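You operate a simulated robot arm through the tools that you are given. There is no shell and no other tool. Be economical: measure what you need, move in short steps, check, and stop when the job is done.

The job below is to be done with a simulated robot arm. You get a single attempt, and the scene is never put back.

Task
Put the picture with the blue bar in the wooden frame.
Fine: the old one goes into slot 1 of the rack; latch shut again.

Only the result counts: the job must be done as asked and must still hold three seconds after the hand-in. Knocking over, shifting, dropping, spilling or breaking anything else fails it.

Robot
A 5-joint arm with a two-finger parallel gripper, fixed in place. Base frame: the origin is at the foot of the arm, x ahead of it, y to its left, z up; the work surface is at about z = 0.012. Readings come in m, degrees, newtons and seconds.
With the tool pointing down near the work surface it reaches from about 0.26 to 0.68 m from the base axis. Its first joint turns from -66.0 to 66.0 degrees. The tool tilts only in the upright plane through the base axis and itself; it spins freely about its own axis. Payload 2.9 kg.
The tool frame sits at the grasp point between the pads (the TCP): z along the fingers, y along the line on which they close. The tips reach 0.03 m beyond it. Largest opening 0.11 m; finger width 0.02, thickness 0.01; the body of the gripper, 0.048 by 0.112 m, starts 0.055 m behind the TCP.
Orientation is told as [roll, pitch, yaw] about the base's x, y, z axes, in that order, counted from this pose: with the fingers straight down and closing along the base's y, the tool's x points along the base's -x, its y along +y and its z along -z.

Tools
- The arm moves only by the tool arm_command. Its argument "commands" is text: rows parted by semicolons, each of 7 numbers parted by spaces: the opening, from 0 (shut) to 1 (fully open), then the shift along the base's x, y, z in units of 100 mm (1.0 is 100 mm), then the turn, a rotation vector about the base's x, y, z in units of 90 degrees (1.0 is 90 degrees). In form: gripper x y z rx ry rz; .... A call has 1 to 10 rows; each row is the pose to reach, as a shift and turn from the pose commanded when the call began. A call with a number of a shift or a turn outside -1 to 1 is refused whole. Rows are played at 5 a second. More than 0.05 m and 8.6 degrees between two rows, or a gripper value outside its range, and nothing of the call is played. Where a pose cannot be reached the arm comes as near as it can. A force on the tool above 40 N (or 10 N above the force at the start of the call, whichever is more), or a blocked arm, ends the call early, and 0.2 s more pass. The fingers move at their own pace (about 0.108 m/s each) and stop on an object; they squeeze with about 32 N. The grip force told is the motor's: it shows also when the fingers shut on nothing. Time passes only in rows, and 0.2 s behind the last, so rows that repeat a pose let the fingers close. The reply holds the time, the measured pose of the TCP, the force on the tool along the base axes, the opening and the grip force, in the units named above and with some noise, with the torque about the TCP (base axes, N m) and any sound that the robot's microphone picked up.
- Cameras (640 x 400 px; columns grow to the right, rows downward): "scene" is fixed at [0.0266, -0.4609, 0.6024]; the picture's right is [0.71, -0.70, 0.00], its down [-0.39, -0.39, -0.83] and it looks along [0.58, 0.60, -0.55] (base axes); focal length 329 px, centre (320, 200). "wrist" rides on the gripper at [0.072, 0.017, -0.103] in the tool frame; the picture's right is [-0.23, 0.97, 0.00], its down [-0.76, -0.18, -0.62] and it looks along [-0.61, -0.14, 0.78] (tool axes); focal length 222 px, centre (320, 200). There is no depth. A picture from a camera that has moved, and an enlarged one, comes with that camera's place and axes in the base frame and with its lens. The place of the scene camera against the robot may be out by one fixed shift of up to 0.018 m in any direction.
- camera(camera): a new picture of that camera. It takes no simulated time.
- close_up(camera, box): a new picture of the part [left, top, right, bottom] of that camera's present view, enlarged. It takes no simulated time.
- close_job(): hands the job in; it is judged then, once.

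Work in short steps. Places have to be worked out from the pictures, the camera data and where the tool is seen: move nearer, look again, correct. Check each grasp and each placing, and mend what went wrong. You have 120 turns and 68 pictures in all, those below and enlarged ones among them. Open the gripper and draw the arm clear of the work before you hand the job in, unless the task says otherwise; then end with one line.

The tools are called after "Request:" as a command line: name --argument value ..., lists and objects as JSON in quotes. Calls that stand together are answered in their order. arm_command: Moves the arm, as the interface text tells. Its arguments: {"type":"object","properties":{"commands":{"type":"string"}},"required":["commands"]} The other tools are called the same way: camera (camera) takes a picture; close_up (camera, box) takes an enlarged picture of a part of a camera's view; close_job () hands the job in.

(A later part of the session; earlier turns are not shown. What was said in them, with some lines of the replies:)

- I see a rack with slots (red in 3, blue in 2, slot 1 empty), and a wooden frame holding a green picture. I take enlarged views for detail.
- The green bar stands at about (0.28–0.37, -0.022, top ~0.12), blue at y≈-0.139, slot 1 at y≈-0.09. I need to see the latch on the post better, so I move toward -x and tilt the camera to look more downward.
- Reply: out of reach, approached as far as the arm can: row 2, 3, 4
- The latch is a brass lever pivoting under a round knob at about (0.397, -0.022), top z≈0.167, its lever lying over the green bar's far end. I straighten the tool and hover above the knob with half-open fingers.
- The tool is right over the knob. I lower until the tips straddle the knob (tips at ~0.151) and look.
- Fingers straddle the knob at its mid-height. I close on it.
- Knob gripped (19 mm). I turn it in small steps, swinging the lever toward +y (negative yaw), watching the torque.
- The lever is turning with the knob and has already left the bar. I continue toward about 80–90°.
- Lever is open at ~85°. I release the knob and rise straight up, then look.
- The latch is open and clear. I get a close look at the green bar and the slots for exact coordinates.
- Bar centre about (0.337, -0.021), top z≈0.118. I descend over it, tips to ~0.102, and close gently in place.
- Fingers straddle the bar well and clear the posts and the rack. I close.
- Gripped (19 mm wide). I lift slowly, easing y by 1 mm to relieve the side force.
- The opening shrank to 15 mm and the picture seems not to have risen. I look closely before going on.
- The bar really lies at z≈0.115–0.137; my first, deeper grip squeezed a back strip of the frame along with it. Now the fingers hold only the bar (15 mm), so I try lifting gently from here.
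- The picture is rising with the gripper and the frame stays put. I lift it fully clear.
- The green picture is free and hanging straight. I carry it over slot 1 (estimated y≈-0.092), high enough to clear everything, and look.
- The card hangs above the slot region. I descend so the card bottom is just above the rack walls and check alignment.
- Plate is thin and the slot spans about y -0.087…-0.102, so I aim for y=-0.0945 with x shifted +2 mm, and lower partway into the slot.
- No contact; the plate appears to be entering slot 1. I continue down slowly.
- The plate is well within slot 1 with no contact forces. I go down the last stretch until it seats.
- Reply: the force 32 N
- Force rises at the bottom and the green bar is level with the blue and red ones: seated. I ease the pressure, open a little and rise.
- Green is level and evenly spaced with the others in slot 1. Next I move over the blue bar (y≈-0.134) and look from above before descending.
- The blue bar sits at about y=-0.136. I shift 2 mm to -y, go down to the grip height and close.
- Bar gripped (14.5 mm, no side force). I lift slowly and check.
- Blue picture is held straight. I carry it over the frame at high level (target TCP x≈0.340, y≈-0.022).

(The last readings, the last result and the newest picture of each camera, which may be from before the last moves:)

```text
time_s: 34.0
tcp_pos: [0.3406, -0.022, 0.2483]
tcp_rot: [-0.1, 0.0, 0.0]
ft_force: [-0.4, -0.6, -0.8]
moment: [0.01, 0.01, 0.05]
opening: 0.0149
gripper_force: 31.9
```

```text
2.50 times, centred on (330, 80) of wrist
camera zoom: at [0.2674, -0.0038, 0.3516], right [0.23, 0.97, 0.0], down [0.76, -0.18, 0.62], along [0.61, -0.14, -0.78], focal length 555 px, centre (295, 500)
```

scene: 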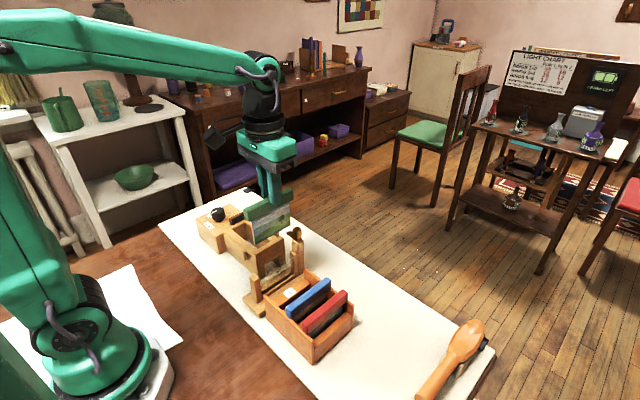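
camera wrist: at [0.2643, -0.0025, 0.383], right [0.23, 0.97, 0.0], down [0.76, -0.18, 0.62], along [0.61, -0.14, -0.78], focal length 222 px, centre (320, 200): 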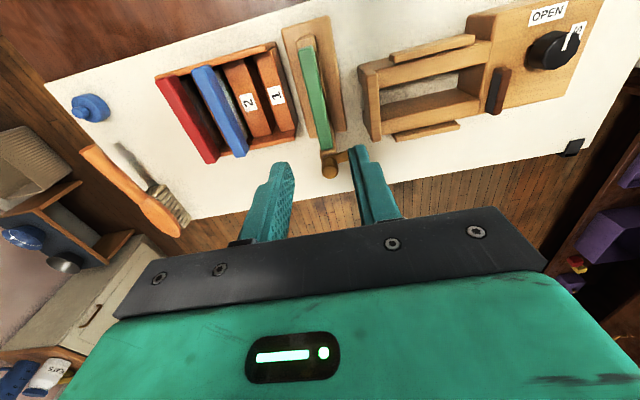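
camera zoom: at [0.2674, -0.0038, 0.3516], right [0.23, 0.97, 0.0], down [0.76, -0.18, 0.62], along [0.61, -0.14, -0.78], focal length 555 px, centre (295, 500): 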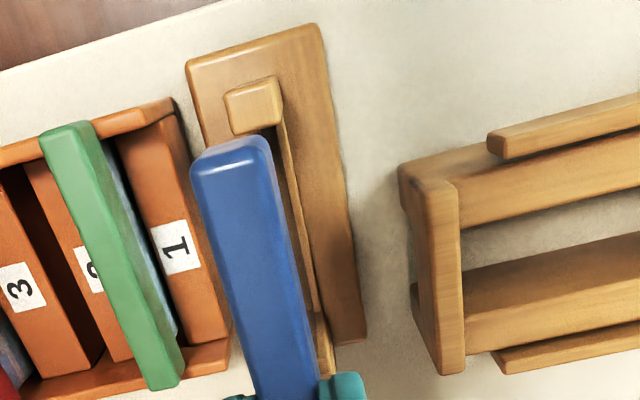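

Alignment over the frame looks good. I lower to just above the posts' grooves and check.

Request:
arm_command --commands "0.05 0 0 -0.15 0 0 0; 0.05 0 0 -0.3 0 0 0; 0.05 0 0 -0.46 0 0 0; 0.05 0 0 -0.46 0 0 0"

Request:
close_up --camera "scene" --box '[240, 210, 320, 300]'

Request:
close_up --camera "wrist" --box '[260, 0, 400, 130]'

```text
time_s: 35.0
tcp_pos: [0.3394, -0.0232, 0.2039]
tcp_rot: [0.1, 0.0, 0.0]
ft_force: [0.2, -0.2, 0.4]
moment: [-0.05, 0.01, -0.02]
opening: 0.0149
gripper_force: 32.5
```

```text
4.44 times, centred on (280, 255) of scene
camera zoom: at [0.0266, -0.4609, 0.6024], right [0.71, -0.7, 0.0], down [-0.39, -0.39, -0.83], along [0.58, 0.6, -0.55], focal length 1463 px, centre (498, -44)
```

zoom: 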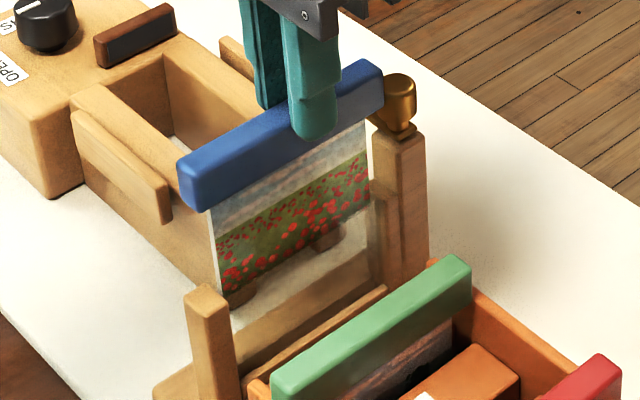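

```text
3.08 times, centred on (330, 65) of wrist
camera zoom: at [0.267, -0.0049, 0.3065], right [0.23, 0.97, 0.0], down [0.76, -0.18, 0.62], along [0.61, -0.14, -0.78], focal length 684 px, centre (289, 615)
```

zoom: 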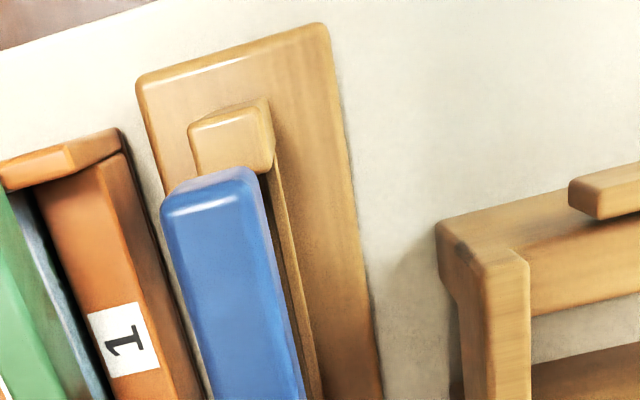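

The column alignment to the near post matches how the green one sat. I lower further in small steps, watching force.

Request:
arm_command --commands "0.05 0 0 -0.06 0 0 0; 0.05 0 0 -0.12 0 0 0; 0.05 0 0 -0.18 0 0 0; 0.05 0 0 -0.24 0 0 0; 0.05 0 0 -0.28 0 0 0; 0.05 0 0 -0.28 0 0 0"

Request:
close_up --camera "scene" --box '[240, 210, 320, 300]'

Request:
close_up --camera "wrist" --box '[260, 0, 400, 130]'

```text
time_s: 36.4
tcp_pos: [0.3399, -0.0219, 0.1761]
tcp_rot: [0.0, 0.0, 0.0]
ft_force: [-0.5, -0.5, -0.5]
moment: [-0.05, -0.02, 0.01]
opening: 0.015
gripper_force: 32.2
```

```text
4.44 times, centred on (280, 255) of scene
camera zoom: at [0.0266, -0.4609, 0.6024], right [0.71, -0.7, 0.0], down [-0.39, -0.39, -0.83], along [0.58, 0.6, -0.55], focal length 1463 px, centre (498, -44)
```

zoom: 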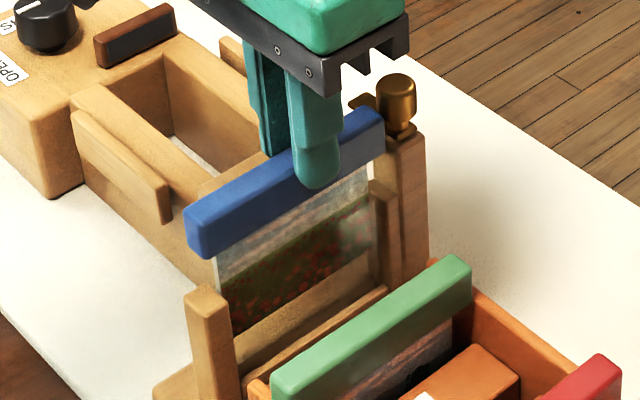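

```text
3.08 times, centred on (330, 65) of wrist
camera zoom: at [0.2668, -0.0043, 0.2778], right [0.23, 0.97, 0.0], down [0.76, -0.18, 0.62], along [0.61, -0.14, -0.78], focal length 684 px, centre (289, 615)
```

zoom: 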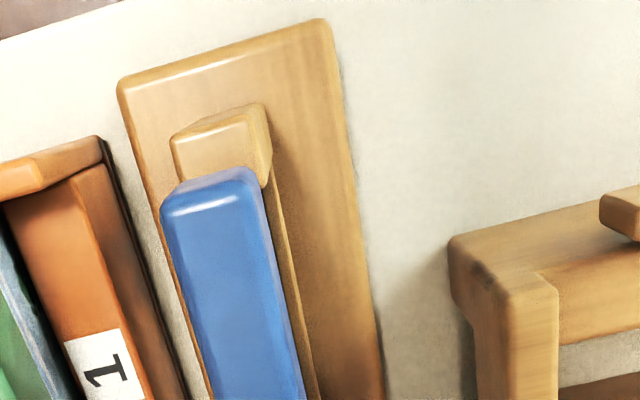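

The plate is entering both grooves with no force. I continue down to the seat.

Request:
arm_command --commands "0.05 0 0 -0.06 0 0 0; 0.05 0 0 -0.12 0 0 0; 0.05 0 0 -0.17 0 0 0; 0.05 0 0 -0.2 0 0 0; 0.05 0 0 -0.22 0 0 0; 0.05 0 0 -0.24 0 0 0; 0.05 0 0 -0.24 0 0 0"

Request:
close_up --camera "scene" --box '[240, 210, 320, 300]'

```text
time_s: 38.0
tcp_pos: [0.3396, -0.0231, 0.1524]
tcp_rot: [0.0, -0.2, 0.1]
ft_force: [-9.3, 0.4, 30.3]
moment: [-0.04, 0.22, -0.03]
opening: 0.015
gripper_force: 31.5
```

```text
4.44 times, centred on (280, 255) of scene
camera zoom: at [0.0265, -0.4609, 0.6024], right [0.71, -0.7, 0.0], down [-0.39, -0.39, -0.83], along [0.58, 0.6, -0.55], focal length 1463 px, centre (498, -44)
```

zoom: 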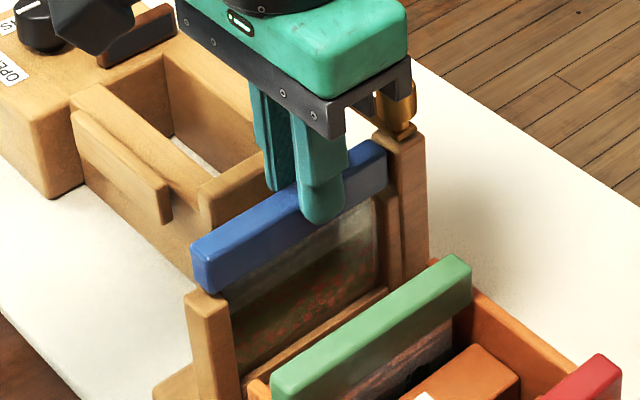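

Contact at TCP 0.152 as predicted, and the bar sits like the green one did. I ease off, open and rise.

Request:
arm_command --commands "0.05 0 0 0.03 0 0 0; 0.15 0 0 0.03 0 0 0; 0.25 0 0 0.03 0 0 0; 0.25 0 0 0.03 0 0 0; 0.25 0 0 0.3 0 0 0; 0.25 0 0 0.6 0 0 0; 0.3 0 0 1 0 0 0; 0.3 0 0 1 0 0 0"

Request:
close_up --camera "scene" --box '[235, 200, 335, 310]'

Request:
close_up --camera "wrist" --box '[240, 0, 420, 180]'

```text
time_s: 39.8
tcp_pos: [0.3393, -0.0231, 0.2503]
tcp_rot: [0.1, 0.0, 0.0]
ft_force: [0.3, 0.2, -0.4]
moment: [0.0, -0.02, 0.0]
opening: 0.033
gripper_force: 0.0
```

```text
3.64 times, centred on (285, 255) of scene
camera zoom: at [0.0266, -0.4609, 0.6024], right [0.71, -0.7, 0.0], down [-0.39, -0.39, -0.83], along [0.58, 0.6, -0.55], focal length 1197 px, centre (447, 0)
```

zoom: 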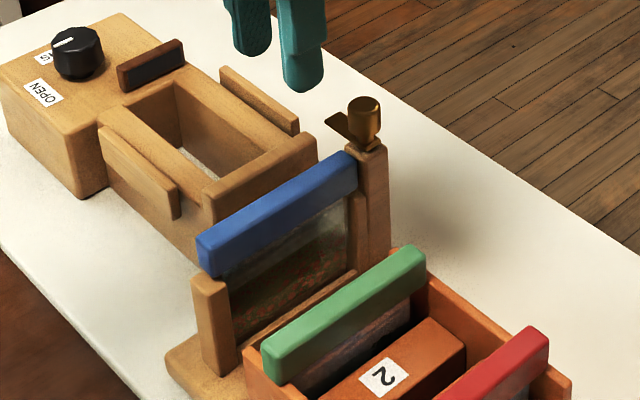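

```text
2.22 times, centred on (330, 90) of wrist
camera zoom: at [0.2672, -0.006, 0.3529], right [0.23, 0.97, 0.0], down [0.76, -0.18, 0.62], along [0.61, -0.14, -0.78], focal length 494 px, centre (298, 444)
```

zoom: 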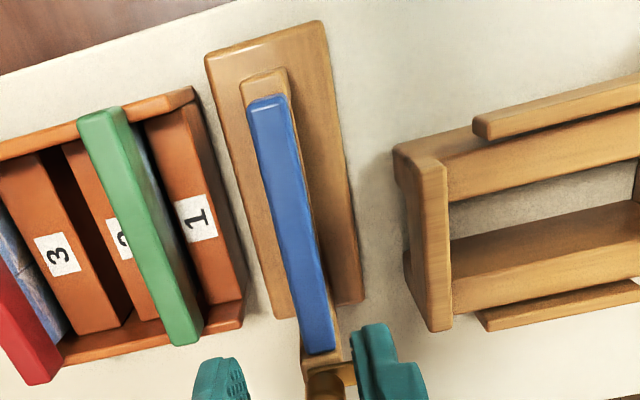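

Blue is seated in the frame like the old one was. Now back to the knob: turn to yaw ≈ -85° while moving above it.

Request:
arm_command --commands "0.35 0.1 0 0.1 0 0 -0.09; 0.4 0.2 0 0.2 0 0 -0.18; 0.45 0.4 0 0.3 0 0 -0.27; 0.45 0.57 0.02 0.3 0 0 -0.36; 0.45 0.57 0.02 0.3 0 0 -0.45; 0.45 0.57 0.02 0.3 0 0 -0.54; 0.45 0.57 0.02 0.3 0 0 -0.63; 0.45 0.57 0.02 0.3 0 0 -0.72; 0.45 0.57 0.02 0.3 0 0 -0.81; 0.45 0.57 0.02 0.3 0 0 -0.9"

Request:
arm_command --commands "0.45 0 0 -0.3 0 0 -0.04; 0.45 0 0 -0.6 0 0 -0.04; 0.45 0 0 -0.8 0 0 -0.04; 0.45 0 0 -0.8 0 0 -0.04"

Request:
close_up --camera "scene" --box '[255, 195, 335, 275]'

Request:
camera --camera "wrist"

```text
time_s: 42.0
tcp_pos: [0.3976, -0.0203, 0.2811]
tcp_rot: [0.0, 0.0, -81.3]
ft_force: [0.6, -0.6, 0.5]
moment: [0.05, 0.0, 0.04]
opening: 0.0495
gripper_force: 0.1
```

```text
time_s: 43.0
tcp_pos: [0.3972, -0.0186, 0.2019]
tcp_rot: [0.0, 0.0, -84.6]
ft_force: [0.1, 0.0, -0.3]
moment: [-0.01, 0.02, 0.01]
opening: 0.0496
gripper_force: 0.0
```

```text
5.00 times, centred on (295, 235) of scene
camera zoom: at [0.0266, -0.4609, 0.6024], right [0.71, -0.7, 0.0], down [-0.39, -0.39, -0.83], along [0.58, 0.6, -0.55], focal length 1646 px, centre (445, 25)
```

zoom: 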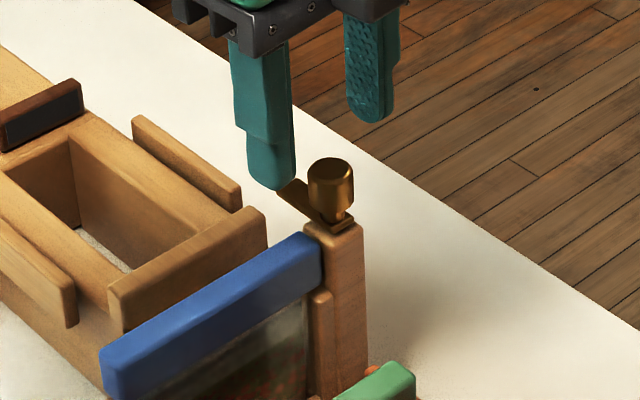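

```text
16 pictures are left
camera wrist: at [0.4079, 0.0554, 0.3047], right [0.99, -0.14, 0.0], down [-0.11, -0.77, 0.62], along [-0.08, -0.62, -0.78], focal length 222 px, centre (320, 200)
```

wrist: 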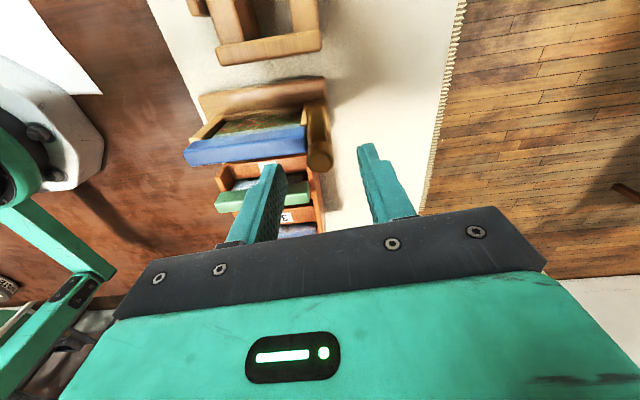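

Knob is centred between the fingers. I lower to the previous grip height and close on it.

Request:
arm_command --commands "0.45 0.005 0.005 -0.1 0 0 0; 0.45 0.005 0.005 -0.21 0 0 0; 0.45 0.005 0.005 -0.21 0 0 0; 0.3 0.005 0.005 -0.21 0 0 0; 0.15 0.005 0.005 -0.21 0 0 0; 0.1 0.005 0.005 -0.21 0 0 0; 0.1 0.005 0.005 -0.21 0 0 0"

```text
time_s: 44.6
tcp_pos: [0.3975, -0.0183, 0.1805]
tcp_rot: [0.0, -0.1, -84.6]
ft_force: [-5.2, -1.1, -0.1]
moment: [0.17, 0.06, 0.05]
opening: 0.0194
gripper_force: 31.9
```

Knob gripped (19.4 mm). I turn it back by +85° in two calls.

Request:
arm_command --commands "0.1 0 0 0 0 0 0.08; 0.1 0 0 0 0 0 0.16; 0.1 0 0 0 0 0 0.24; 0.1 0 0 0 0 0 0.32; 0.1 0 0 0 0 0 0.40; 0.1 0 0 0 0 0 0.48; 0.1 0 0 0 0 0 0.56; 0.1 0 0 0 0 0 0.64; 0.1 0 0 0 0 0 0.7; 0.1 0 0 0 0 0 0.7"

Request:
close_up --camera "scene" --box '[255, 195, 335, 275]'

```text
time_s: 46.8
tcp_pos: [0.397, -0.02, 0.1808]
tcp_rot: [0.0, 0.0, -21.6]
ft_force: [-11.2, -5.5, 17.9]
moment: [-0.1, 0.9, -0.07]
opening: 0.0192
gripper_force: 31.5
```

```text
5.00 times, centred on (295, 235) of scene
camera zoom: at [0.0265, -0.4609, 0.6024], right [0.71, -0.7, 0.0], down [-0.39, -0.39, -0.83], along [0.58, 0.6, -0.55], focal length 1646 px, centre (445, 25)
```

zoom: 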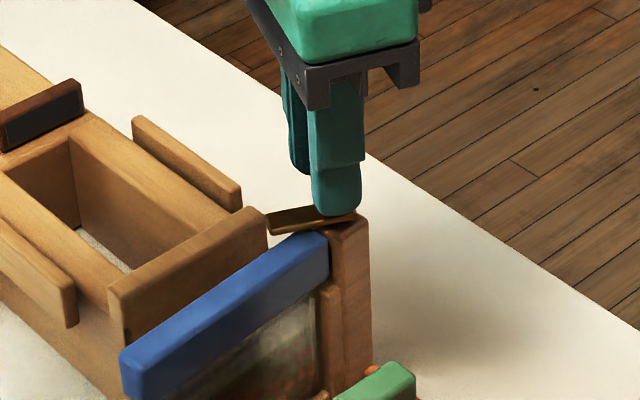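

The frame appears to have moved a little and the force rose, so I stop and look at the whole frame.

Request:
close_up --camera "scene" --box '[225, 195, 345, 320]'

Request:
close_up --camera "wrist" --box '[180, 0, 440, 170]'

```text
3.20 times, centred on (285, 258) of scene
camera zoom: at [0.0265, -0.4609, 0.6024], right [0.71, -0.7, 0.0], down [-0.39, -0.39, -0.83], along [0.58, 0.6, -0.55], focal length 1054 px, centre (432, 16)
```

zoom: 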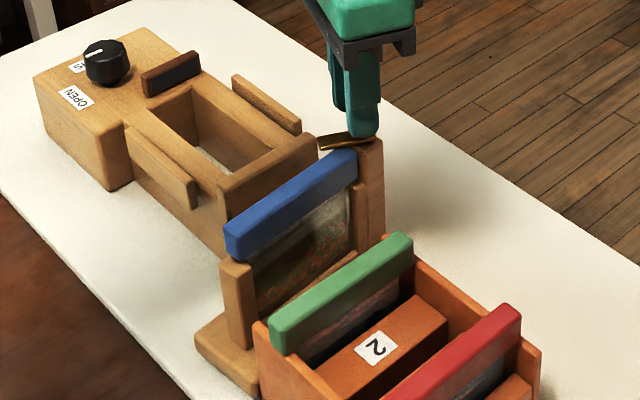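

```text
2.35 times, centred on (310, 85) of wrist
camera zoom: at [0.3362, 0.0231, 0.2835], right [0.57, 0.82, 0.0], down [0.64, -0.45, 0.62], along [0.51, -0.35, -0.78], focal length 523 px, centre (344, 471)
```

zoom: 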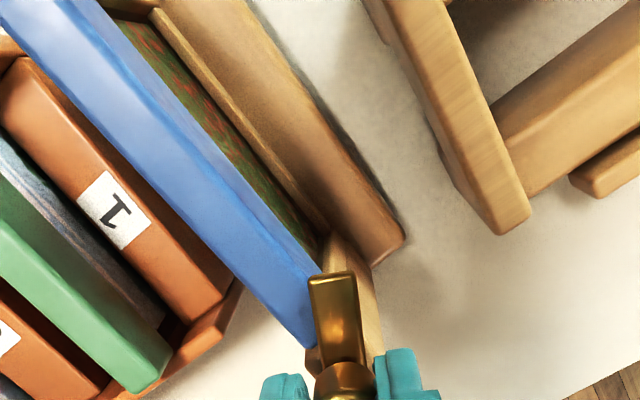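

The lever rides onto the bar's edge (upward force), which twisted the frame a few degrees — the new picture's far end seems slightly high. I turn the knob back open, release, and rise to inspect.

Request:
arm_command --commands "0.1 0 0 0 0 0 -0.08; 0.1 0 0 0 0 0 -0.16; 0.1 0 0 0 0 0 -0.24; 0.1 0 0 0 0 0 -0.32; 0.1 0 0 0 0 0 -0.4; 0.1 0 0 0 0 0 -0.48; 0.1 0 0 0 0 0 -0.56; 0.1 0 0 0 0 0 -0.56"

Request:
arm_command --commands "0.3 0 0 0 0 0 0; 0.45 0 0 0 0 0 0; 0.45 0 0 0.3 0 0 0; 0.45 0 0 0.6 0 0 0; 0.45 0 0 1 0 0 0; 0.45 0 0 1 0 0 0"

Request:
close_up --camera "scene" --box '[225, 195, 345, 320]'

```text
time_s: 48.6
tcp_pos: [0.3984, -0.0192, 0.1809]
tcp_rot: [0.1, 0.0, -72.1]
ft_force: [8.5, 3.8, 2.2]
moment: [-0.07, -0.36, 0.08]
opening: 0.0192
gripper_force: 31.9
```

```text
time_s: 50.0
tcp_pos: [0.3962, -0.0194, 0.2799]
tcp_rot: [0.0, 0.0, -72.0]
ft_force: [0.3, 0.2, 0.1]
moment: [-0.01, 0.02, 0.0]
opening: 0.0498
gripper_force: 0.1
```

```text
3.20 times, centred on (285, 258) of scene
camera zoom: at [0.0266, -0.4609, 0.6024], right [0.71, -0.7, 0.0], down [-0.39, -0.39, -0.83], along [0.58, 0.6, -0.55], focal length 1054 px, centre (432, 16)
```

zoom: 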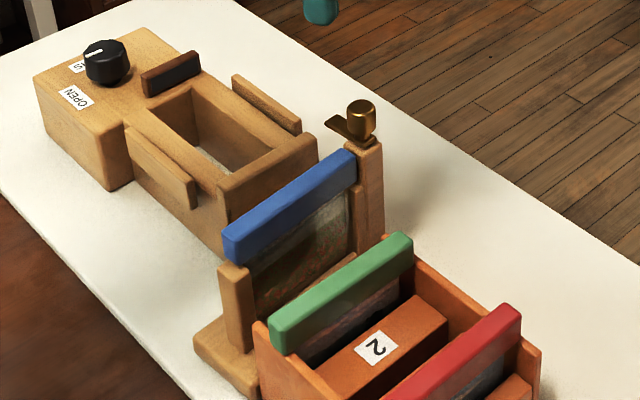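

The frame keeps a small yaw. I return to yaw 0 above it to measure with the wrist camera from a known pose.

Request:
arm_command --commands "0.45 -0.1 0 0 0 0 0.09; 0.45 -0.2 0 0 0 0 0.18; 0.45 -0.3 0 0 0 0 0.27; 0.45 -0.4 0 0 0 0 0.36; 0.45 -0.5 0 0 0 0 0.45; 0.45 -0.6 0 0 0 0 0.54; 0.35 -0.6 0 0 0 0 0.63; 0.35 -0.6 0 0 0 0 0.72; 0.35 -0.6 0 0 0 0 0.8; 0.35 -0.6 0 0 0 0 0.8"

Request:
close_up --camera "wrist" --box '[220, 10, 400, 180]'

```text
time_s: 52.2
tcp_pos: [0.3385, -0.0204, 0.2807]
tcp_rot: [0.0, 0.1, 0.1]
ft_force: [-0.2, -0.8, -0.1]
moment: [0.01, 0.0, -0.01]
opening: 0.0386
gripper_force: 0.2
```

```text
2.35 times, centred on (310, 95) of wrist
camera zoom: at [0.2656, -0.0026, 0.3829], right [0.23, 0.97, 0.0], down [0.76, -0.18, 0.62], along [0.61, -0.14, -0.78], focal length 523 px, centre (344, 447)
```

zoom: 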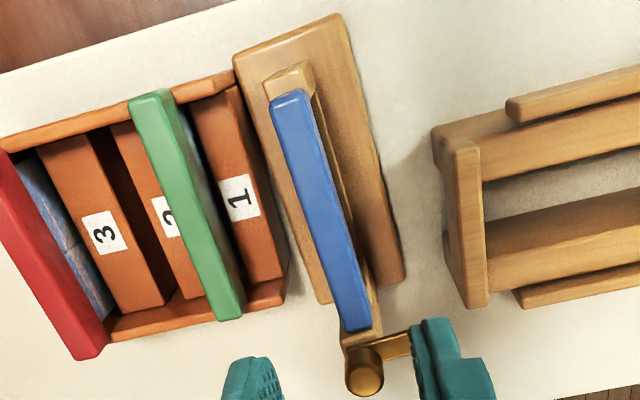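

The frame is yawed about +4.4° around the knob, its near end ≈8–10 mm toward the rack. I'll grip bar and near post together at x≈0.29 with matching yaw and turn it back.

Request:
arm_command --commands "0.3 -0.2 -0.05 0 0 0 0.049; 0.3 -0.477 -0.095 -0.1 0 0 0.049; 0.3 -0.477 -0.095 -0.5 0 0 0.049; 0.3 -0.477 -0.095 -0.9 0 0 0.049; 0.3 -0.477 -0.095 -1 0 0 0.049; 0.3 -0.477 -0.095 -1 0 0 0.049"

Request:
arm_command --commands "0.3 0 0 -0.2 0 0 0; 0.3 0 0 -0.4 0 0 0; 0.3 0 0 -0.54 0 0 0; 0.3 0 0 -0.54 0 0 0"

Request:
close_up --camera "scene" --box '[225, 205, 325, 320]'

```text
time_s: 53.6
tcp_pos: [0.2908, -0.0293, 0.1805]
tcp_rot: [0.0, -0.1, 4.4]
ft_force: [-0.6, 0.0, -0.1]
moment: [0.01, 0.02, 0.01]
opening: 0.0331
gripper_force: 0.1
```

```text
time_s: 54.6
tcp_pos: [0.2903, -0.0275, 0.1262]
tcp_rot: [0.0, 0.1, 4.4]
ft_force: [-1.0, -0.6, 0.0]
moment: [0.0, 0.01, -0.02]
opening: 0.033
gripper_force: 0.1
```

```text
3.48 times, centred on (275, 262) of scene
camera zoom: at [0.0266, -0.4609, 0.6024], right [0.71, -0.7, 0.0], down [-0.39, -0.39, -0.83], along [0.58, 0.6, -0.55], focal length 1145 px, centre (476, -17)
```

zoom: 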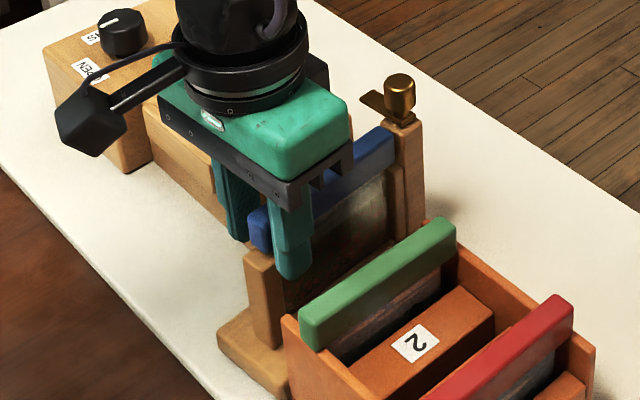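

Fingers straddle the bar near the near post. I close and watch the forces.

Request:
arm_command --commands "0.2 0 0 0 0 0 0; 0.1 0 0 0 0 0 0; 0.05 0 0 0 0 0 0; 0.05 0 0 0 0 0 0"

```text
time_s: 55.6
tcp_pos: [0.29, -0.0264, 0.1263]
tcp_rot: [0.0, 0.0, 4.5]
ft_force: [0.5, -2.7, -0.2]
moment: [-0.22, 0.02, -0.33]
opening: 0.0189
gripper_force: 32.6
```

The grip includes the frame (19 mm). I rotate it back by 4.4° about the knob in small steps, sliding the near end +7.5 mm.

Request:
arm_command --commands "0.05 0 0.015 0 0 0 -0.01; 0.05 0 0.03 0 0 0 -0.02; 0.05 0 0.045 0 0 0 -0.03; 0.05 0 0.06 0 0 0 -0.04; 0.05 0 0.075 0 0 0 -0.049; 0.05 0 0.075 0 0 0 -0.049"

Request:
close_up --camera "scene" --box '[225, 195, 345, 320]'

```text
time_s: 57.0
tcp_pos: [0.2901, -0.0207, 0.1252]
tcp_rot: [0.0, 0.0, -0.1]
ft_force: [-6.6, -4.2, 4.4]
moment: [-0.08, -0.04, -0.05]
opening: 0.0187
gripper_force: 31.8
```

```text
3.20 times, centred on (285, 258) of scene
camera zoom: at [0.0266, -0.4609, 0.6024], right [0.71, -0.7, 0.0], down [-0.39, -0.39, -0.83], along [0.58, 0.6, -0.55], focal length 1054 px, centre (432, 16)
```

zoom: 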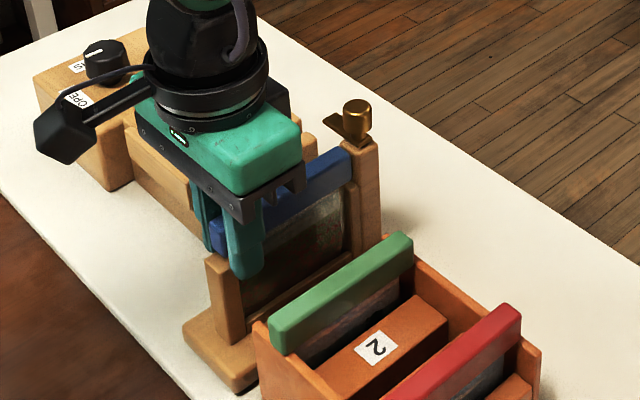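

The frame is back at its original place (base corner and knob match the early picture). I release, rise, close the fingers, and move above the bar's far end to press it down.

Request:
arm_command --commands "0.2 0 0 0 0 0 0; 0.3 0 0 0 0 0 0; 0.3 0 0 0.3 0 0 0; 0.3 0 0 0.6 0 0 0; 0 0 0 0.6 0 0 0; 0 0.3 0 0.6 0 0 0; 0 0.6 0 0.6 0 0 0; 0 0.77 0 0.6 0 0 0; 0 0.77 0 0.6 0 0 0"

Request:
arm_command --commands "0 0 0 -0.1 0 0 0; 0 0 0 -0.14 0 0 0; 0 0 0 -0.16 0 0 0; 0 0 0 -0.18 0 0 0; 0 0 0 -0.2 0 0 0; 0 0 0 -0.2 0 0 0"

```text
time_s: 59.0
tcp_pos: [0.3677, -0.0227, 0.1861]
tcp_rot: [-0.1, 0.1, 0.1]
ft_force: [0.8, 0.3, 0.1]
moment: [-0.02, -0.04, -0.02]
opening: 0.0001
gripper_force: 31.9
```

```text
time_s: 60.4
tcp_pos: [0.3655, -0.022, 0.1656]
tcp_rot: [0.0, 0.0, 0.0]
ft_force: [-0.3, 0.0, -0.3]
moment: [0.01, -0.01, 0.02]
opening: 0.0002
gripper_force: 32.2
```

No contact yet at tip z 0.1356. I continue down in 1 mm steps.

Request:
arm_command --commands "0 0 0 -0.01 0 0 0; 0 0 0 -0.02 0 0 0; 0 0 0 -0.03 0 0 0; 0 0 0 -0.03 0 0 0"

Request:
arm_command --commands "0 0 0 -0.01 0 0 0; 0 0 0 -0.02 0 0 0; 0 0 0 -0.03 0 0 0; 0 0 0 -0.03 0 0 0"

```text
time_s: 61.4
tcp_pos: [0.367, -0.0207, 0.1642]
tcp_rot: [0.0, 0.0, 0.0]
ft_force: [0.4, 0.1, 0.3]
moment: [0.05, 0.0, 0.01]
opening: 0.0002
gripper_force: 31.7
```

```text
time_s: 62.4
tcp_pos: [0.3651, -0.0213, 0.158]
tcp_rot: [-0.1, 0.2, 0.0]
ft_force: [-0.6, -0.3, 0.3]
moment: [0.02, 0.03, 0.01]
opening: 0.0003
gripper_force: 32.0
```

Request:
arm_command --commands "0 0 0 -0.01 0 0 0; 0 0 0 -0.02 0 0 0; 0 0 0 -0.03 0 0 0; 0 0 0 -0.04 0 0 0; 0 0 0 -0.04 0 0 0"

Request:
close_up --camera "scene" --box '[255, 200, 335, 280]'

```text
time_s: 63.6
tcp_pos: [0.3663, -0.0195, 0.1564]
tcp_rot: [0.0, 0.0, 0.0]
ft_force: [-10.3, -0.7, 28.4]
moment: [0.0, 0.35, 0.06]
opening: 0.0
gripper_force: 31.9
```

```text
5.00 times, centred on (295, 240) of scene
camera zoom: at [0.0265, -0.4609, 0.6024], right [0.71, -0.7, 0.0], down [-0.39, -0.39, -0.83], along [0.58, 0.6, -0.55], focal length 1646 px, centre (445, 0)
```

zoom: 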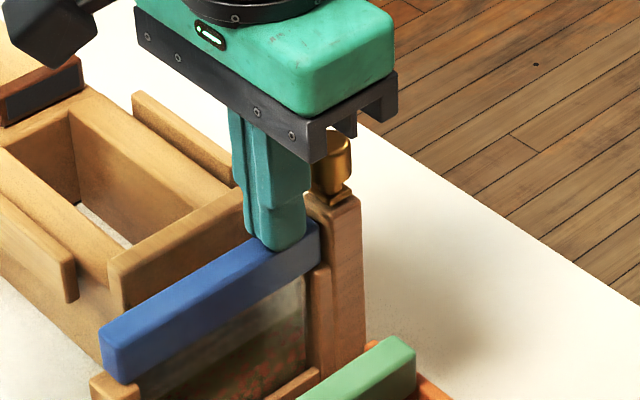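

Contact at tip z≈0.127. I touch the near end likewise to compare heights (whether the picture is tilted).

Request:
arm_command --commands "0 0 0 0.15 0 0 0; 0 -0.3 0 0.15 0 0 0; 0 -0.68 0 0.15 0 0 0; 0 -0.68 0 0.05 0 0 0; 0 -0.68 0 0.03 0 0 0; 0 -0.68 0 0.02 0 0 0; 0 -0.68 0 0.01 0 0 0; 0 -0.68 0 0 0 0 0; 0 -0.68 0 0 0 0 0"

```text
time_s: 65.6
tcp_pos: [0.2986, -0.0206, 0.1578]
tcp_rot: [0.0, 0.0, 0.1]
ft_force: [-14.0, 6.6, 32.0]
moment: [0.24, 0.4, 0.08]
opening: 0.0
gripper_force: 32.4
```

Near end touches at the same height, so the picture is level, and comparison with the earlier close-up shows it is now ~5 mm deeper — truly seated. I rise and return to the knob.

Request:
arm_command --commands "0 0 0 0.3 0 0 0; 0 0 0 0.7 0 0 0; 0.2 0.1 0 1 0 0 -0.05; 0.3 0.3 0 1 0 0 -0.14; 0.45 0.5 0 1 0 0 -0.23; 0.45 0.7 0 1 0 0 -0.32; 0.45 0.85 0 1 0 0 -0.41; 0.45 0.98 0 1 0 0 -0.5; 0.45 0.98 0 1 0 0 -0.59; 0.45 0.98 0 1 0 0 -0.68"

Request:
arm_command --commands "0.45 0 0.015 0 0 0 -0.06; 0.45 0 0.015 0 0 0 -0.12; 0.45 0 0.015 0 0 0 -0.12"

Request:
close_up --camera "scene" --box '[225, 195, 345, 320]'

Request:
close_up --camera "wrist" --box '[180, 60, 420, 220]'

```text
time_s: 67.8
tcp_pos: [0.3965, -0.0213, 0.2569]
tcp_rot: [0.0, -0.1, -61.3]
ft_force: [-0.5, -0.2, 0.5]
moment: [-0.02, 0.01, -0.01]
opening: 0.0495
gripper_force: 0.1
```

```text
time_s: 68.6
tcp_pos: [0.3956, -0.0199, 0.2559]
tcp_rot: [0.0, 0.1, -72.1]
ft_force: [0.2, 0.6, 0.5]
moment: [0.0, 0.0, -0.01]
opening: 0.0495
gripper_force: 0.2
```

```text
3.20 times, centred on (285, 258) of scene
camera zoom: at [0.0266, -0.4609, 0.6024], right [0.71, -0.7, 0.0], down [-0.39, -0.39, -0.83], along [0.58, 0.6, -0.55], focal length 1054 px, centre (432, 16)
```

zoom: 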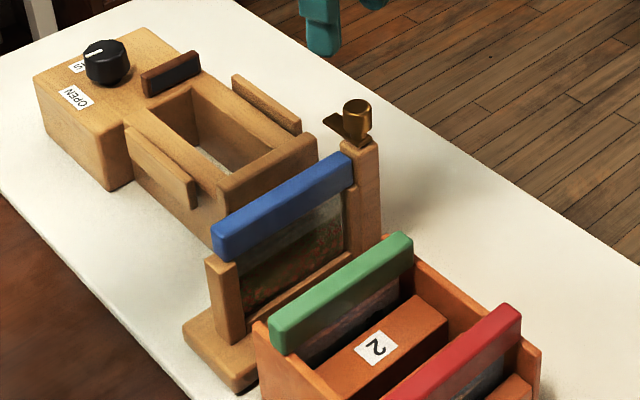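

```text
2.50 times, centred on (300, 140) of wrist
camera zoom: at [0.3905, 0.0548, 0.3594], right [1.0, 0.08, 0.0], down [0.07, -0.78, 0.62], along [0.05, -0.62, -0.78], focal length 555 px, centre (370, 350)
```

zoom: 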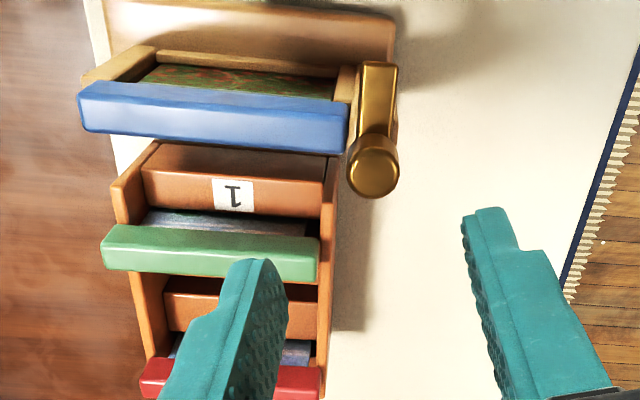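

All is in place: frame at its original position, lever pointing ~+y. I descend on the knob and grip it again.

Request:
arm_command --commands "0.45 0.007 0.003 -0.4 0 0 0; 0.45 0.007 0.003 -0.7 0 0 0; 0.45 0.007 0.003 -0.75 0 0 0; 0.45 0.007 0.003 -0.75 0 0 0; 0.3 0.007 0.003 -0.75 0 0 0; 0.15 0.007 0.003 -0.75 0 0 0; 0.1 0.007 0.003 -0.75 0 0 0; 0.1 0.007 0.003 -0.75 0 0 0"

Request:
arm_command --commands "0.1 0 0 0 0 0 0.08; 0.1 0 0 0 0 0 0.16; 0.1 0 0 0 0 0 0.24; 0.1 0 0 0 0 0 0.32; 0.1 0 0 0 0 0 0.40; 0.1 0 0 0 0 0 0.48; 0.1 0 0 0 0 0 0.48"

```text
time_s: 70.4
tcp_pos: [0.3966, -0.0194, 0.1807]
tcp_rot: [0.0, 0.0, -72.0]
ft_force: [-4.3, -2.3, -0.1]
moment: [0.06, 0.12, 0.05]
opening: 0.0193
gripper_force: 32.1
```

```text
time_s: 72.0
tcp_pos: [0.397, -0.0182, 0.1829]
tcp_rot: [0.0, 0.1, -28.7]
ft_force: [-0.1, 0.5, -0.4]
moment: [-0.06, -0.26, 0.04]
opening: 0.0193
gripper_force: 32.3
```

Turning freely so far (lever ~44° from closed). I proceed in smaller portions, watching the force.

Request:
arm_command --commands "0.1 0 0 0 0 0 0.06; 0.1 0 0 0 0 0 0.12; 0.1 0 0 0 0 0 0.18; 0.1 0 0 0 0 0 0.24; 0.1 0 0 0 0 0 0.24"

Request:
close_up --camera "scene" --box '[225, 195, 345, 320]'

```text
time_s: 73.2
tcp_pos: [0.3977, -0.0197, 0.1813]
tcp_rot: [0.1, 0.0, -7.1]
ft_force: [-0.2, -0.6, 0.5]
moment: [0.01, -0.44, -0.02]
opening: 0.0197
gripper_force: 32.1
```

```text
3.20 times, centred on (285, 258) of scene
camera zoom: at [0.0267, -0.4609, 0.6024], right [0.71, -0.7, 0.0], down [-0.39, -0.39, -0.83], along [0.58, 0.6, -0.55], focal length 1054 px, centre (432, 16)
```

zoom: 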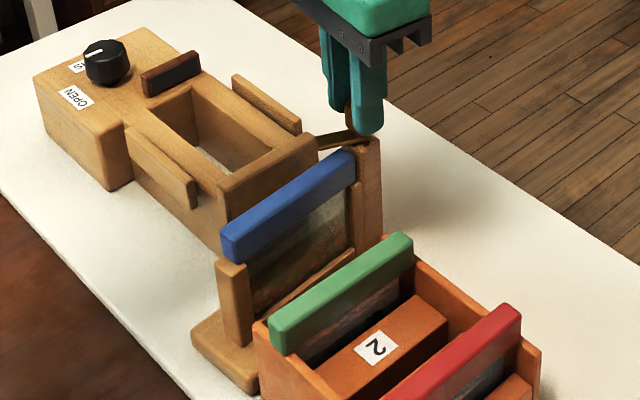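

The frame is dragged again slightly near the same lever angle. I zoom in tightly on the lever to see what it meets.

Request:
close_up --camera "scene" --box '[280, 215, 320, 255]'

```text
10.00 times, centred on (300, 235) of scene
camera zoom: at [0.0267, -0.4609, 0.6024], right [0.71, -0.7, 0.0], down [-0.39, -0.39, -0.83], along [0.58, 0.6, -0.55], focal length 3292 px, centre (520, -150)
```

zoom: 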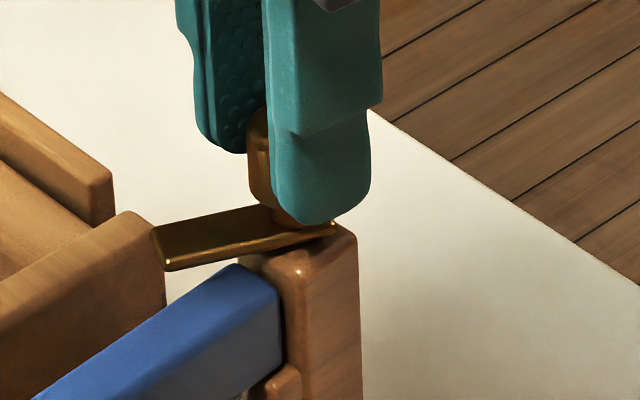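

The lever passes above the bar freely, so hinge friction is what drags the light frame. I release, re-align the frame by gripping its near end with a small overshoot, then finish closing, then align finally.

Request:
arm_command --commands "0.3 0 0 0 0 0 0; 0.45 0 0 0 0 0 0; 0.45 0 0 0.3 0 0 0; 0.45 0 0 0.6 0 0 0.04; 0.35 -0.3 -0.03 0.6 0 0 0.08; 0.3 -0.6 -0.06 0.6 0 0 0.108; 0.3 -0.9 -0.065 0.6 0 0 0.108; 0.3 -1 -0.065 0.4 0 0 0.108; 0.3 -1 -0.065 0.2 0 0 0.108; 0.3 -1 -0.065 0 0 0 0.108"

Request:
arm_command --commands "0.3 -0.077 0 0 0 0 0; 0.3 -0.077 0 -0.3 0 0 0; 0.3 -0.077 0 -0.55 0 0 0; 0.3 -0.077 0 -0.55 0 0 0; 0.2 -0.077 0 -0.55 0 0 0; 0.1 -0.077 0 -0.55 0 0 0; 0.05 -0.077 0 -0.55 0 0 0; 0.05 -0.077 0 -0.55 0 0 0"

```text
time_s: 75.4
tcp_pos: [0.2963, -0.028, 0.1802]
tcp_rot: [0.0, 0.0, 2.4]
ft_force: [-0.9, 0.1, -0.2]
moment: [-0.03, 0.0, 0.0]
opening: 0.0328
gripper_force: 0.2
```

```text
time_s: 77.2
tcp_pos: [0.2905, -0.0269, 0.1262]
tcp_rot: [0.0, 0.0, 2.5]
ft_force: [1.6, 2.0, 0.3]
moment: [0.09, -0.14, 0.27]
opening: 0.0192
gripper_force: 31.8
```

Gripped the frame's near end. I rotate it to about -3° (overshoot) around the knob and release.

Request:
arm_command --commands "0.05 0 0.02 0 0 0 -0.012; 0.05 0 0.04 0 0 0 -0.024; 0.05 0 0.06 0 0 0 -0.036; 0.05 0 0.08 0 0 0 -0.048; 0.05 0 0.104 0 0 0 -0.061; 0.05 0 0.104 0 0 0 -0.061; 0.2 0 0.104 0 0 0 -0.061; 0.3 0 0.104 0 0 0 -0.061; 0.3 0 0.104 0.3 0 0 -0.061; 0.3 0 0.104 0.7 0 0 -0.061"

Request:
arm_command --commands "0.45 0.3 -0.03 0.3 0 0 0; 0.45 0.6 -0.03 0.5 0 0 0; 0.45 0.9 -0.03 0.5 0 0 -0.06; 0.45 1 -0.03 0.5 0 0 -0.14; 0.45 1 -0.03 0.5 0 0 -0.22; 0.45 1 -0.03 0.5 0 0 -0.3; 0.45 1 -0.03 0.5 0 0 -0.3"

Request:
close_up --camera "wrist" --box '[180, 20, 440, 200]'

```text
time_s: 79.4
tcp_pos: [0.29, -0.0163, 0.1959]
tcp_rot: [0.0, 0.0, -3.0]
ft_force: [-0.1, -0.1, 0.5]
moment: [0.03, -0.01, 0.03]
opening: 0.0331
gripper_force: 0.0
```

```text
time_s: 81.0
tcp_pos: [0.3893, -0.019, 0.2472]
tcp_rot: [0.0, 0.0, -30.1]
ft_force: [-0.5, 0.1, -0.8]
moment: [0.0, -0.01, 0.02]
opening: 0.0493
gripper_force: 0.1
```

```text
2.22 times, centred on (310, 110) of wrist
camera zoom: at [0.335, 0.0329, 0.3494], right [0.69, 0.73, 0.0], down [0.57, -0.54, 0.62], along [0.45, -0.43, -0.78], focal length 494 px, centre (342, 400)
```

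zoom: 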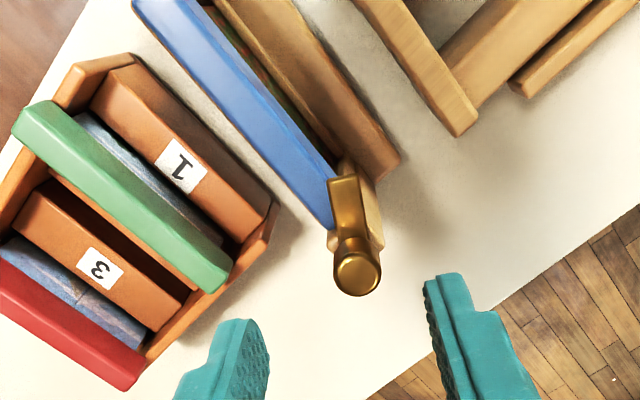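

Knob at (0.397,-0.019), lever ≈30° from closed. I grip the knob and turn it +31°.

Request:
arm_command --commands "0.45 0.075 -0.007 -0.3 0 0 0; 0.45 0.075 -0.007 -0.6 0 0 0; 0.45 0.075 -0.007 -0.658 0 0 0; 0.3 0.075 -0.007 -0.658 0 0 0; 0.15 0.075 -0.007 -0.658 0 0 0; 0.1 0.075 -0.007 -0.658 0 0 0; 0.1 0.075 -0.007 -0.658 0 0 0"

Request:
arm_command --commands "0.1 0 0 0 0 0 0.06; 0.1 0 0 0 0 0 0.12; 0.1 0 0 0 0 0 0.18; 0.1 0 0 0 0 0 0.24; 0.1 0 0 0 0 0 0.30; 0.1 0 0 0 0 0 0.345; 0.1 0 0 0 0 0 0.345"

```text
time_s: 82.6
tcp_pos: [0.3966, -0.0196, 0.1812]
tcp_rot: [0.0, -0.1, -30.0]
ft_force: [4.6, 0.6, 0.5]
moment: [-0.1, -0.45, -0.02]
opening: 0.0193
gripper_force: 32.0
```

```text
time_s: 84.2
tcp_pos: [0.3964, -0.0194, 0.18]
tcp_rot: [0.0, 0.0, 1.1]
ft_force: [-1.7, -0.5, 1.0]
moment: [-0.1, 0.83, 0.0]
opening: 0.0194
gripper_force: 32.2
```

The turn completed with low forces. I release, rise and check.

Request:
arm_command --commands "0.3 0 0 0 0 0 0; 0.45 0 0 0 0 0 0; 0.45 0 0 0.3 0 0 0; 0.45 0 0 0.7 0 0 0; 0.4 -0.3 0 0.8 0 0 0; 0.4 -0.58 0 0.8 0 0 -0.012; 0.4 -0.58 0 0.8 0 0 -0.012"

Request:
close_up --camera "wrist" --box '[200, 0, 440, 180]'

```text
time_s: 85.8
tcp_pos: [0.3402, -0.0203, 0.262]
tcp_rot: [0.0, 0.0, -0.1]
ft_force: [0.3, 0.0, 0.2]
moment: [0.0, 0.01, -0.05]
opening: 0.0439
gripper_force: 0.0
```

```text
2.22 times, centred on (320, 90) of wrist
camera zoom: at [0.267, -0.0024, 0.3637], right [0.23, 0.97, 0.0], down [0.76, -0.18, 0.62], along [0.61, -0.14, -0.78], focal length 494 px, centre (320, 444)
```

zoom: 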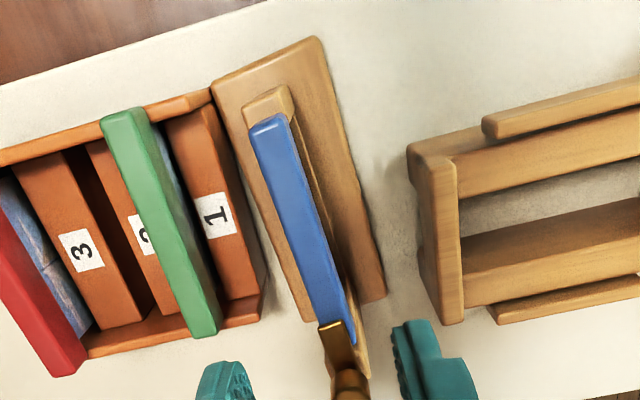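

The lever now lies over the bar, but the frame got dragged to about +5.5°, leaving the lever ~6° short relative to it. I grip the near end again and turn the frame to about -3°.

Request:
arm_command --commands "0.35 -0.25 -0.06 0 0 0 0.03; 0.3 -0.495 -0.115 -0.1 0 0 0.061; 0.3 -0.495 -0.115 -0.4 0 0 0.061; 0.3 -0.495 -0.115 -0.75 0 0 0.061; 0.3 -0.495 -0.115 -0.9 0 0 0.061; 0.3 -0.495 -0.115 -0.9 0 0 0.061"

Request:
arm_command --commands "0.3 0 0 -0.25 0 0 0; 0.3 0 0 -0.442 0 0 0; 0.3 0 0 -0.442 0 0 0; 0.2 0 0 -0.442 0 0 0; 0.1 0 0 -0.442 0 0 0; 0.05 0 0 -0.442 0 0 0; 0.05 0 0 -0.442 0 0 0"

```text
time_s: 87.2
tcp_pos: [0.289, -0.0303, 0.1695]
tcp_rot: [0.0, -0.1, 5.6]
ft_force: [0.8, 0.6, -0.5]
moment: [-0.02, 0.01, 0.01]
opening: 0.0331
gripper_force: 0.0
```

```text
time_s: 88.8
tcp_pos: [0.2886, -0.031, 0.1261]
tcp_rot: [0.0, -0.1, 5.5]
ft_force: [0.2, -0.1, -0.7]
moment: [0.02, -0.18, 0.01]
opening: 0.019
gripper_force: 32.2
```

Grip is exactly aligned (no side forces). I rotate the frame to -3° and release.

Request:
arm_command --commands "0.05 0 0.025 0 0 0 -0.016; 0.05 0 0.05 0 0 0 -0.032; 0.05 0 0.075 0 0 0 -0.048; 0.05 0 0.1 0 0 0 -0.064; 0.05 0 0.125 0 0 0 -0.08; 0.05 0 0.148 0 0 0 -0.0944; 0.05 0 0.148 0 0 0 -0.0944; 0.2 0 0.148 0 0 0 -0.0944; 0.3 0 0.148 0 0 0 -0.0944; 0.3 0 0.148 0.3 0 0 -0.0944"

Request:
arm_command --commands "0.3 0 0 0.4 0 0 0; 0.45 0.2 -0.01 0.8 0 0 -0.02; 0.45 0.5 -0.02 0.8 0 0 -0.05; 0.45 0.8 -0.035 0.8 0 0 -0.08; 0.45 1 -0.035 0.7 0 0 -0.08; 0.45 1 -0.035 0.7 0 0 -0.08"

```text
time_s: 91.0
tcp_pos: [0.2895, -0.0182, 0.1562]
tcp_rot: [0.0, -0.1, -3.0]
ft_force: [0.3, 0.1, 1.4]
moment: [0.02, 0.02, 0.02]
opening: 0.033
gripper_force: 0.0
```

```text
time_s: 92.4
tcp_pos: [0.3884, -0.0178, 0.226]
tcp_rot: [0.0, 0.0, -10.2]
ft_force: [0.7, 0.4, 0.0]
moment: [0.02, 0.01, 0.0]
opening: 0.0495
gripper_force: 0.1
```

Now grip the knob once more and turn +10° to complete the closing.

Request:
arm_command --commands "0.45 0.072 0 -0.2 0 0 0; 0.45 0.072 0 -0.4 0 0 0; 0.45 0.072 0 -0.458 0 0 0; 0.3 0.072 0 -0.458 0 0 0; 0.15 0.072 0 -0.458 0 0 0; 0.1 0.072 0 -0.458 0 0 0; 0.1 0.072 0 -0.458 0 0 0"

Request:
arm_command --commands "0.1 0 0 0 0 0 0.04; 0.1 0 0 0 0 0 0.08; 0.1 0 0 0 0 0 0.113; 0.1 0 0 0 0 0 0.113; 0.3 0 0 0 0 0 0.113; 0.45 0 0 0 0 0 0.113; 0.45 0 0 0.4 0 0 0.113; 0.45 0 0 0.8 0 0 0.113; 0.4 -0.3 0 0.8 0 0 0.113; 0.4 -0.58 0 0.8 0 0 0.113"

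Request:
close_up --camera "wrist" --box '[200, 20, 440, 200]'

```text
time_s: 94.0
tcp_pos: [0.3949, -0.0181, 0.1799]
tcp_rot: [0.0, -0.1, -10.3]
ft_force: [-0.9, -3.8, 1.2]
moment: [-0.35, -0.06, -0.04]
opening: 0.0193
gripper_force: 32.4
```

```text
time_s: 96.2
tcp_pos: [0.3384, -0.0184, 0.2615]
tcp_rot: [0.0, 0.0, -0.1]
ft_force: [0.3, 1.0, -0.5]
moment: [-0.01, 0.0, -0.02]
opening: 0.0439
gripper_force: 0.0
```

```text
2.22 times, centred on (320, 110) of wrist
camera zoom: at [0.2649, -0.0016, 0.364], right [0.23, 0.97, 0.0], down [0.76, -0.18, 0.62], along [0.61, -0.14, -0.78], focal length 494 px, centre (320, 400)
```

zoom: 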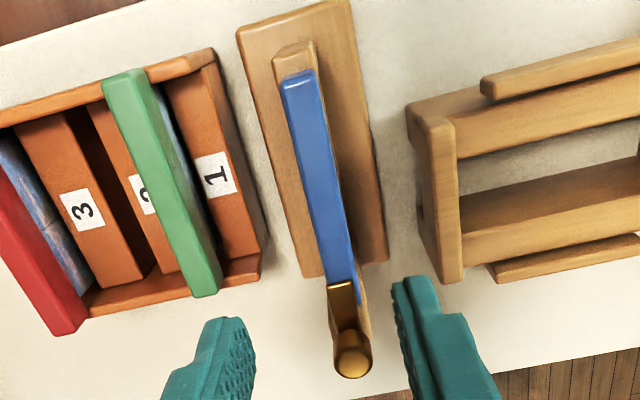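

The frame is within ~1° and ~3 mm of its original place and the lever lies along the bar, shut. I draw the arm clear upward and take a final look.

Request:
arm_command --commands "0.5 0 0 0.3 0 0 0; 0.6 0 0 0.7 0 0 0; 0.8 0 0 1 0 0 0; 0.8 0 0 1 0 0 0"

Request:
close_up --camera "scene" --box '[225, 195, 345, 320]'

```text
time_s: 97.2
tcp_pos: [0.3383, -0.0187, 0.363]
tcp_rot: [0.0, 0.1, -0.1]
ft_force: [-0.2, 0.0, 1.4]
moment: [-0.04, 0.03, -0.01]
opening: 0.088
gripper_force: 0.1
```

```text
3.20 times, centred on (285, 258) of scene
camera zoom: at [0.0266, -0.4609, 0.6024], right [0.71, -0.7, 0.0], down [-0.39, -0.39, -0.83], along [0.58, 0.6, -0.55], focal length 1054 px, centre (432, 16)
```

zoom: 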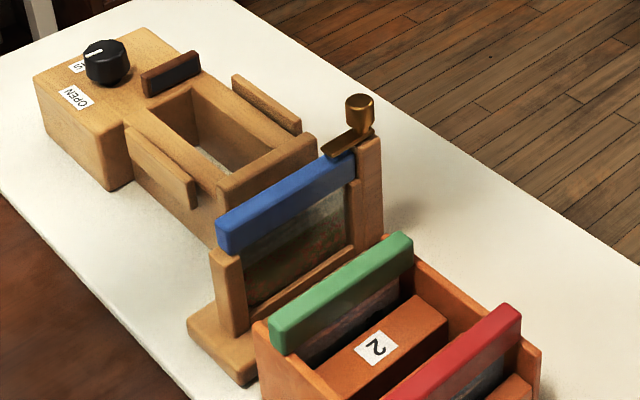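

The blue picture sits in the frame with the latch over it, the green one is in slot 1, red and the rack are unmoved. I hand in.

Request:
close_job

```text
The job is handed in.
```

The picture with the blue bar is in the wooden frame with the latch shut, and the old green one is in slot 1 of the rack. Turning the latch dragged the frame, and after I straightened it, it stands about 3 mm and 1° from where it was.
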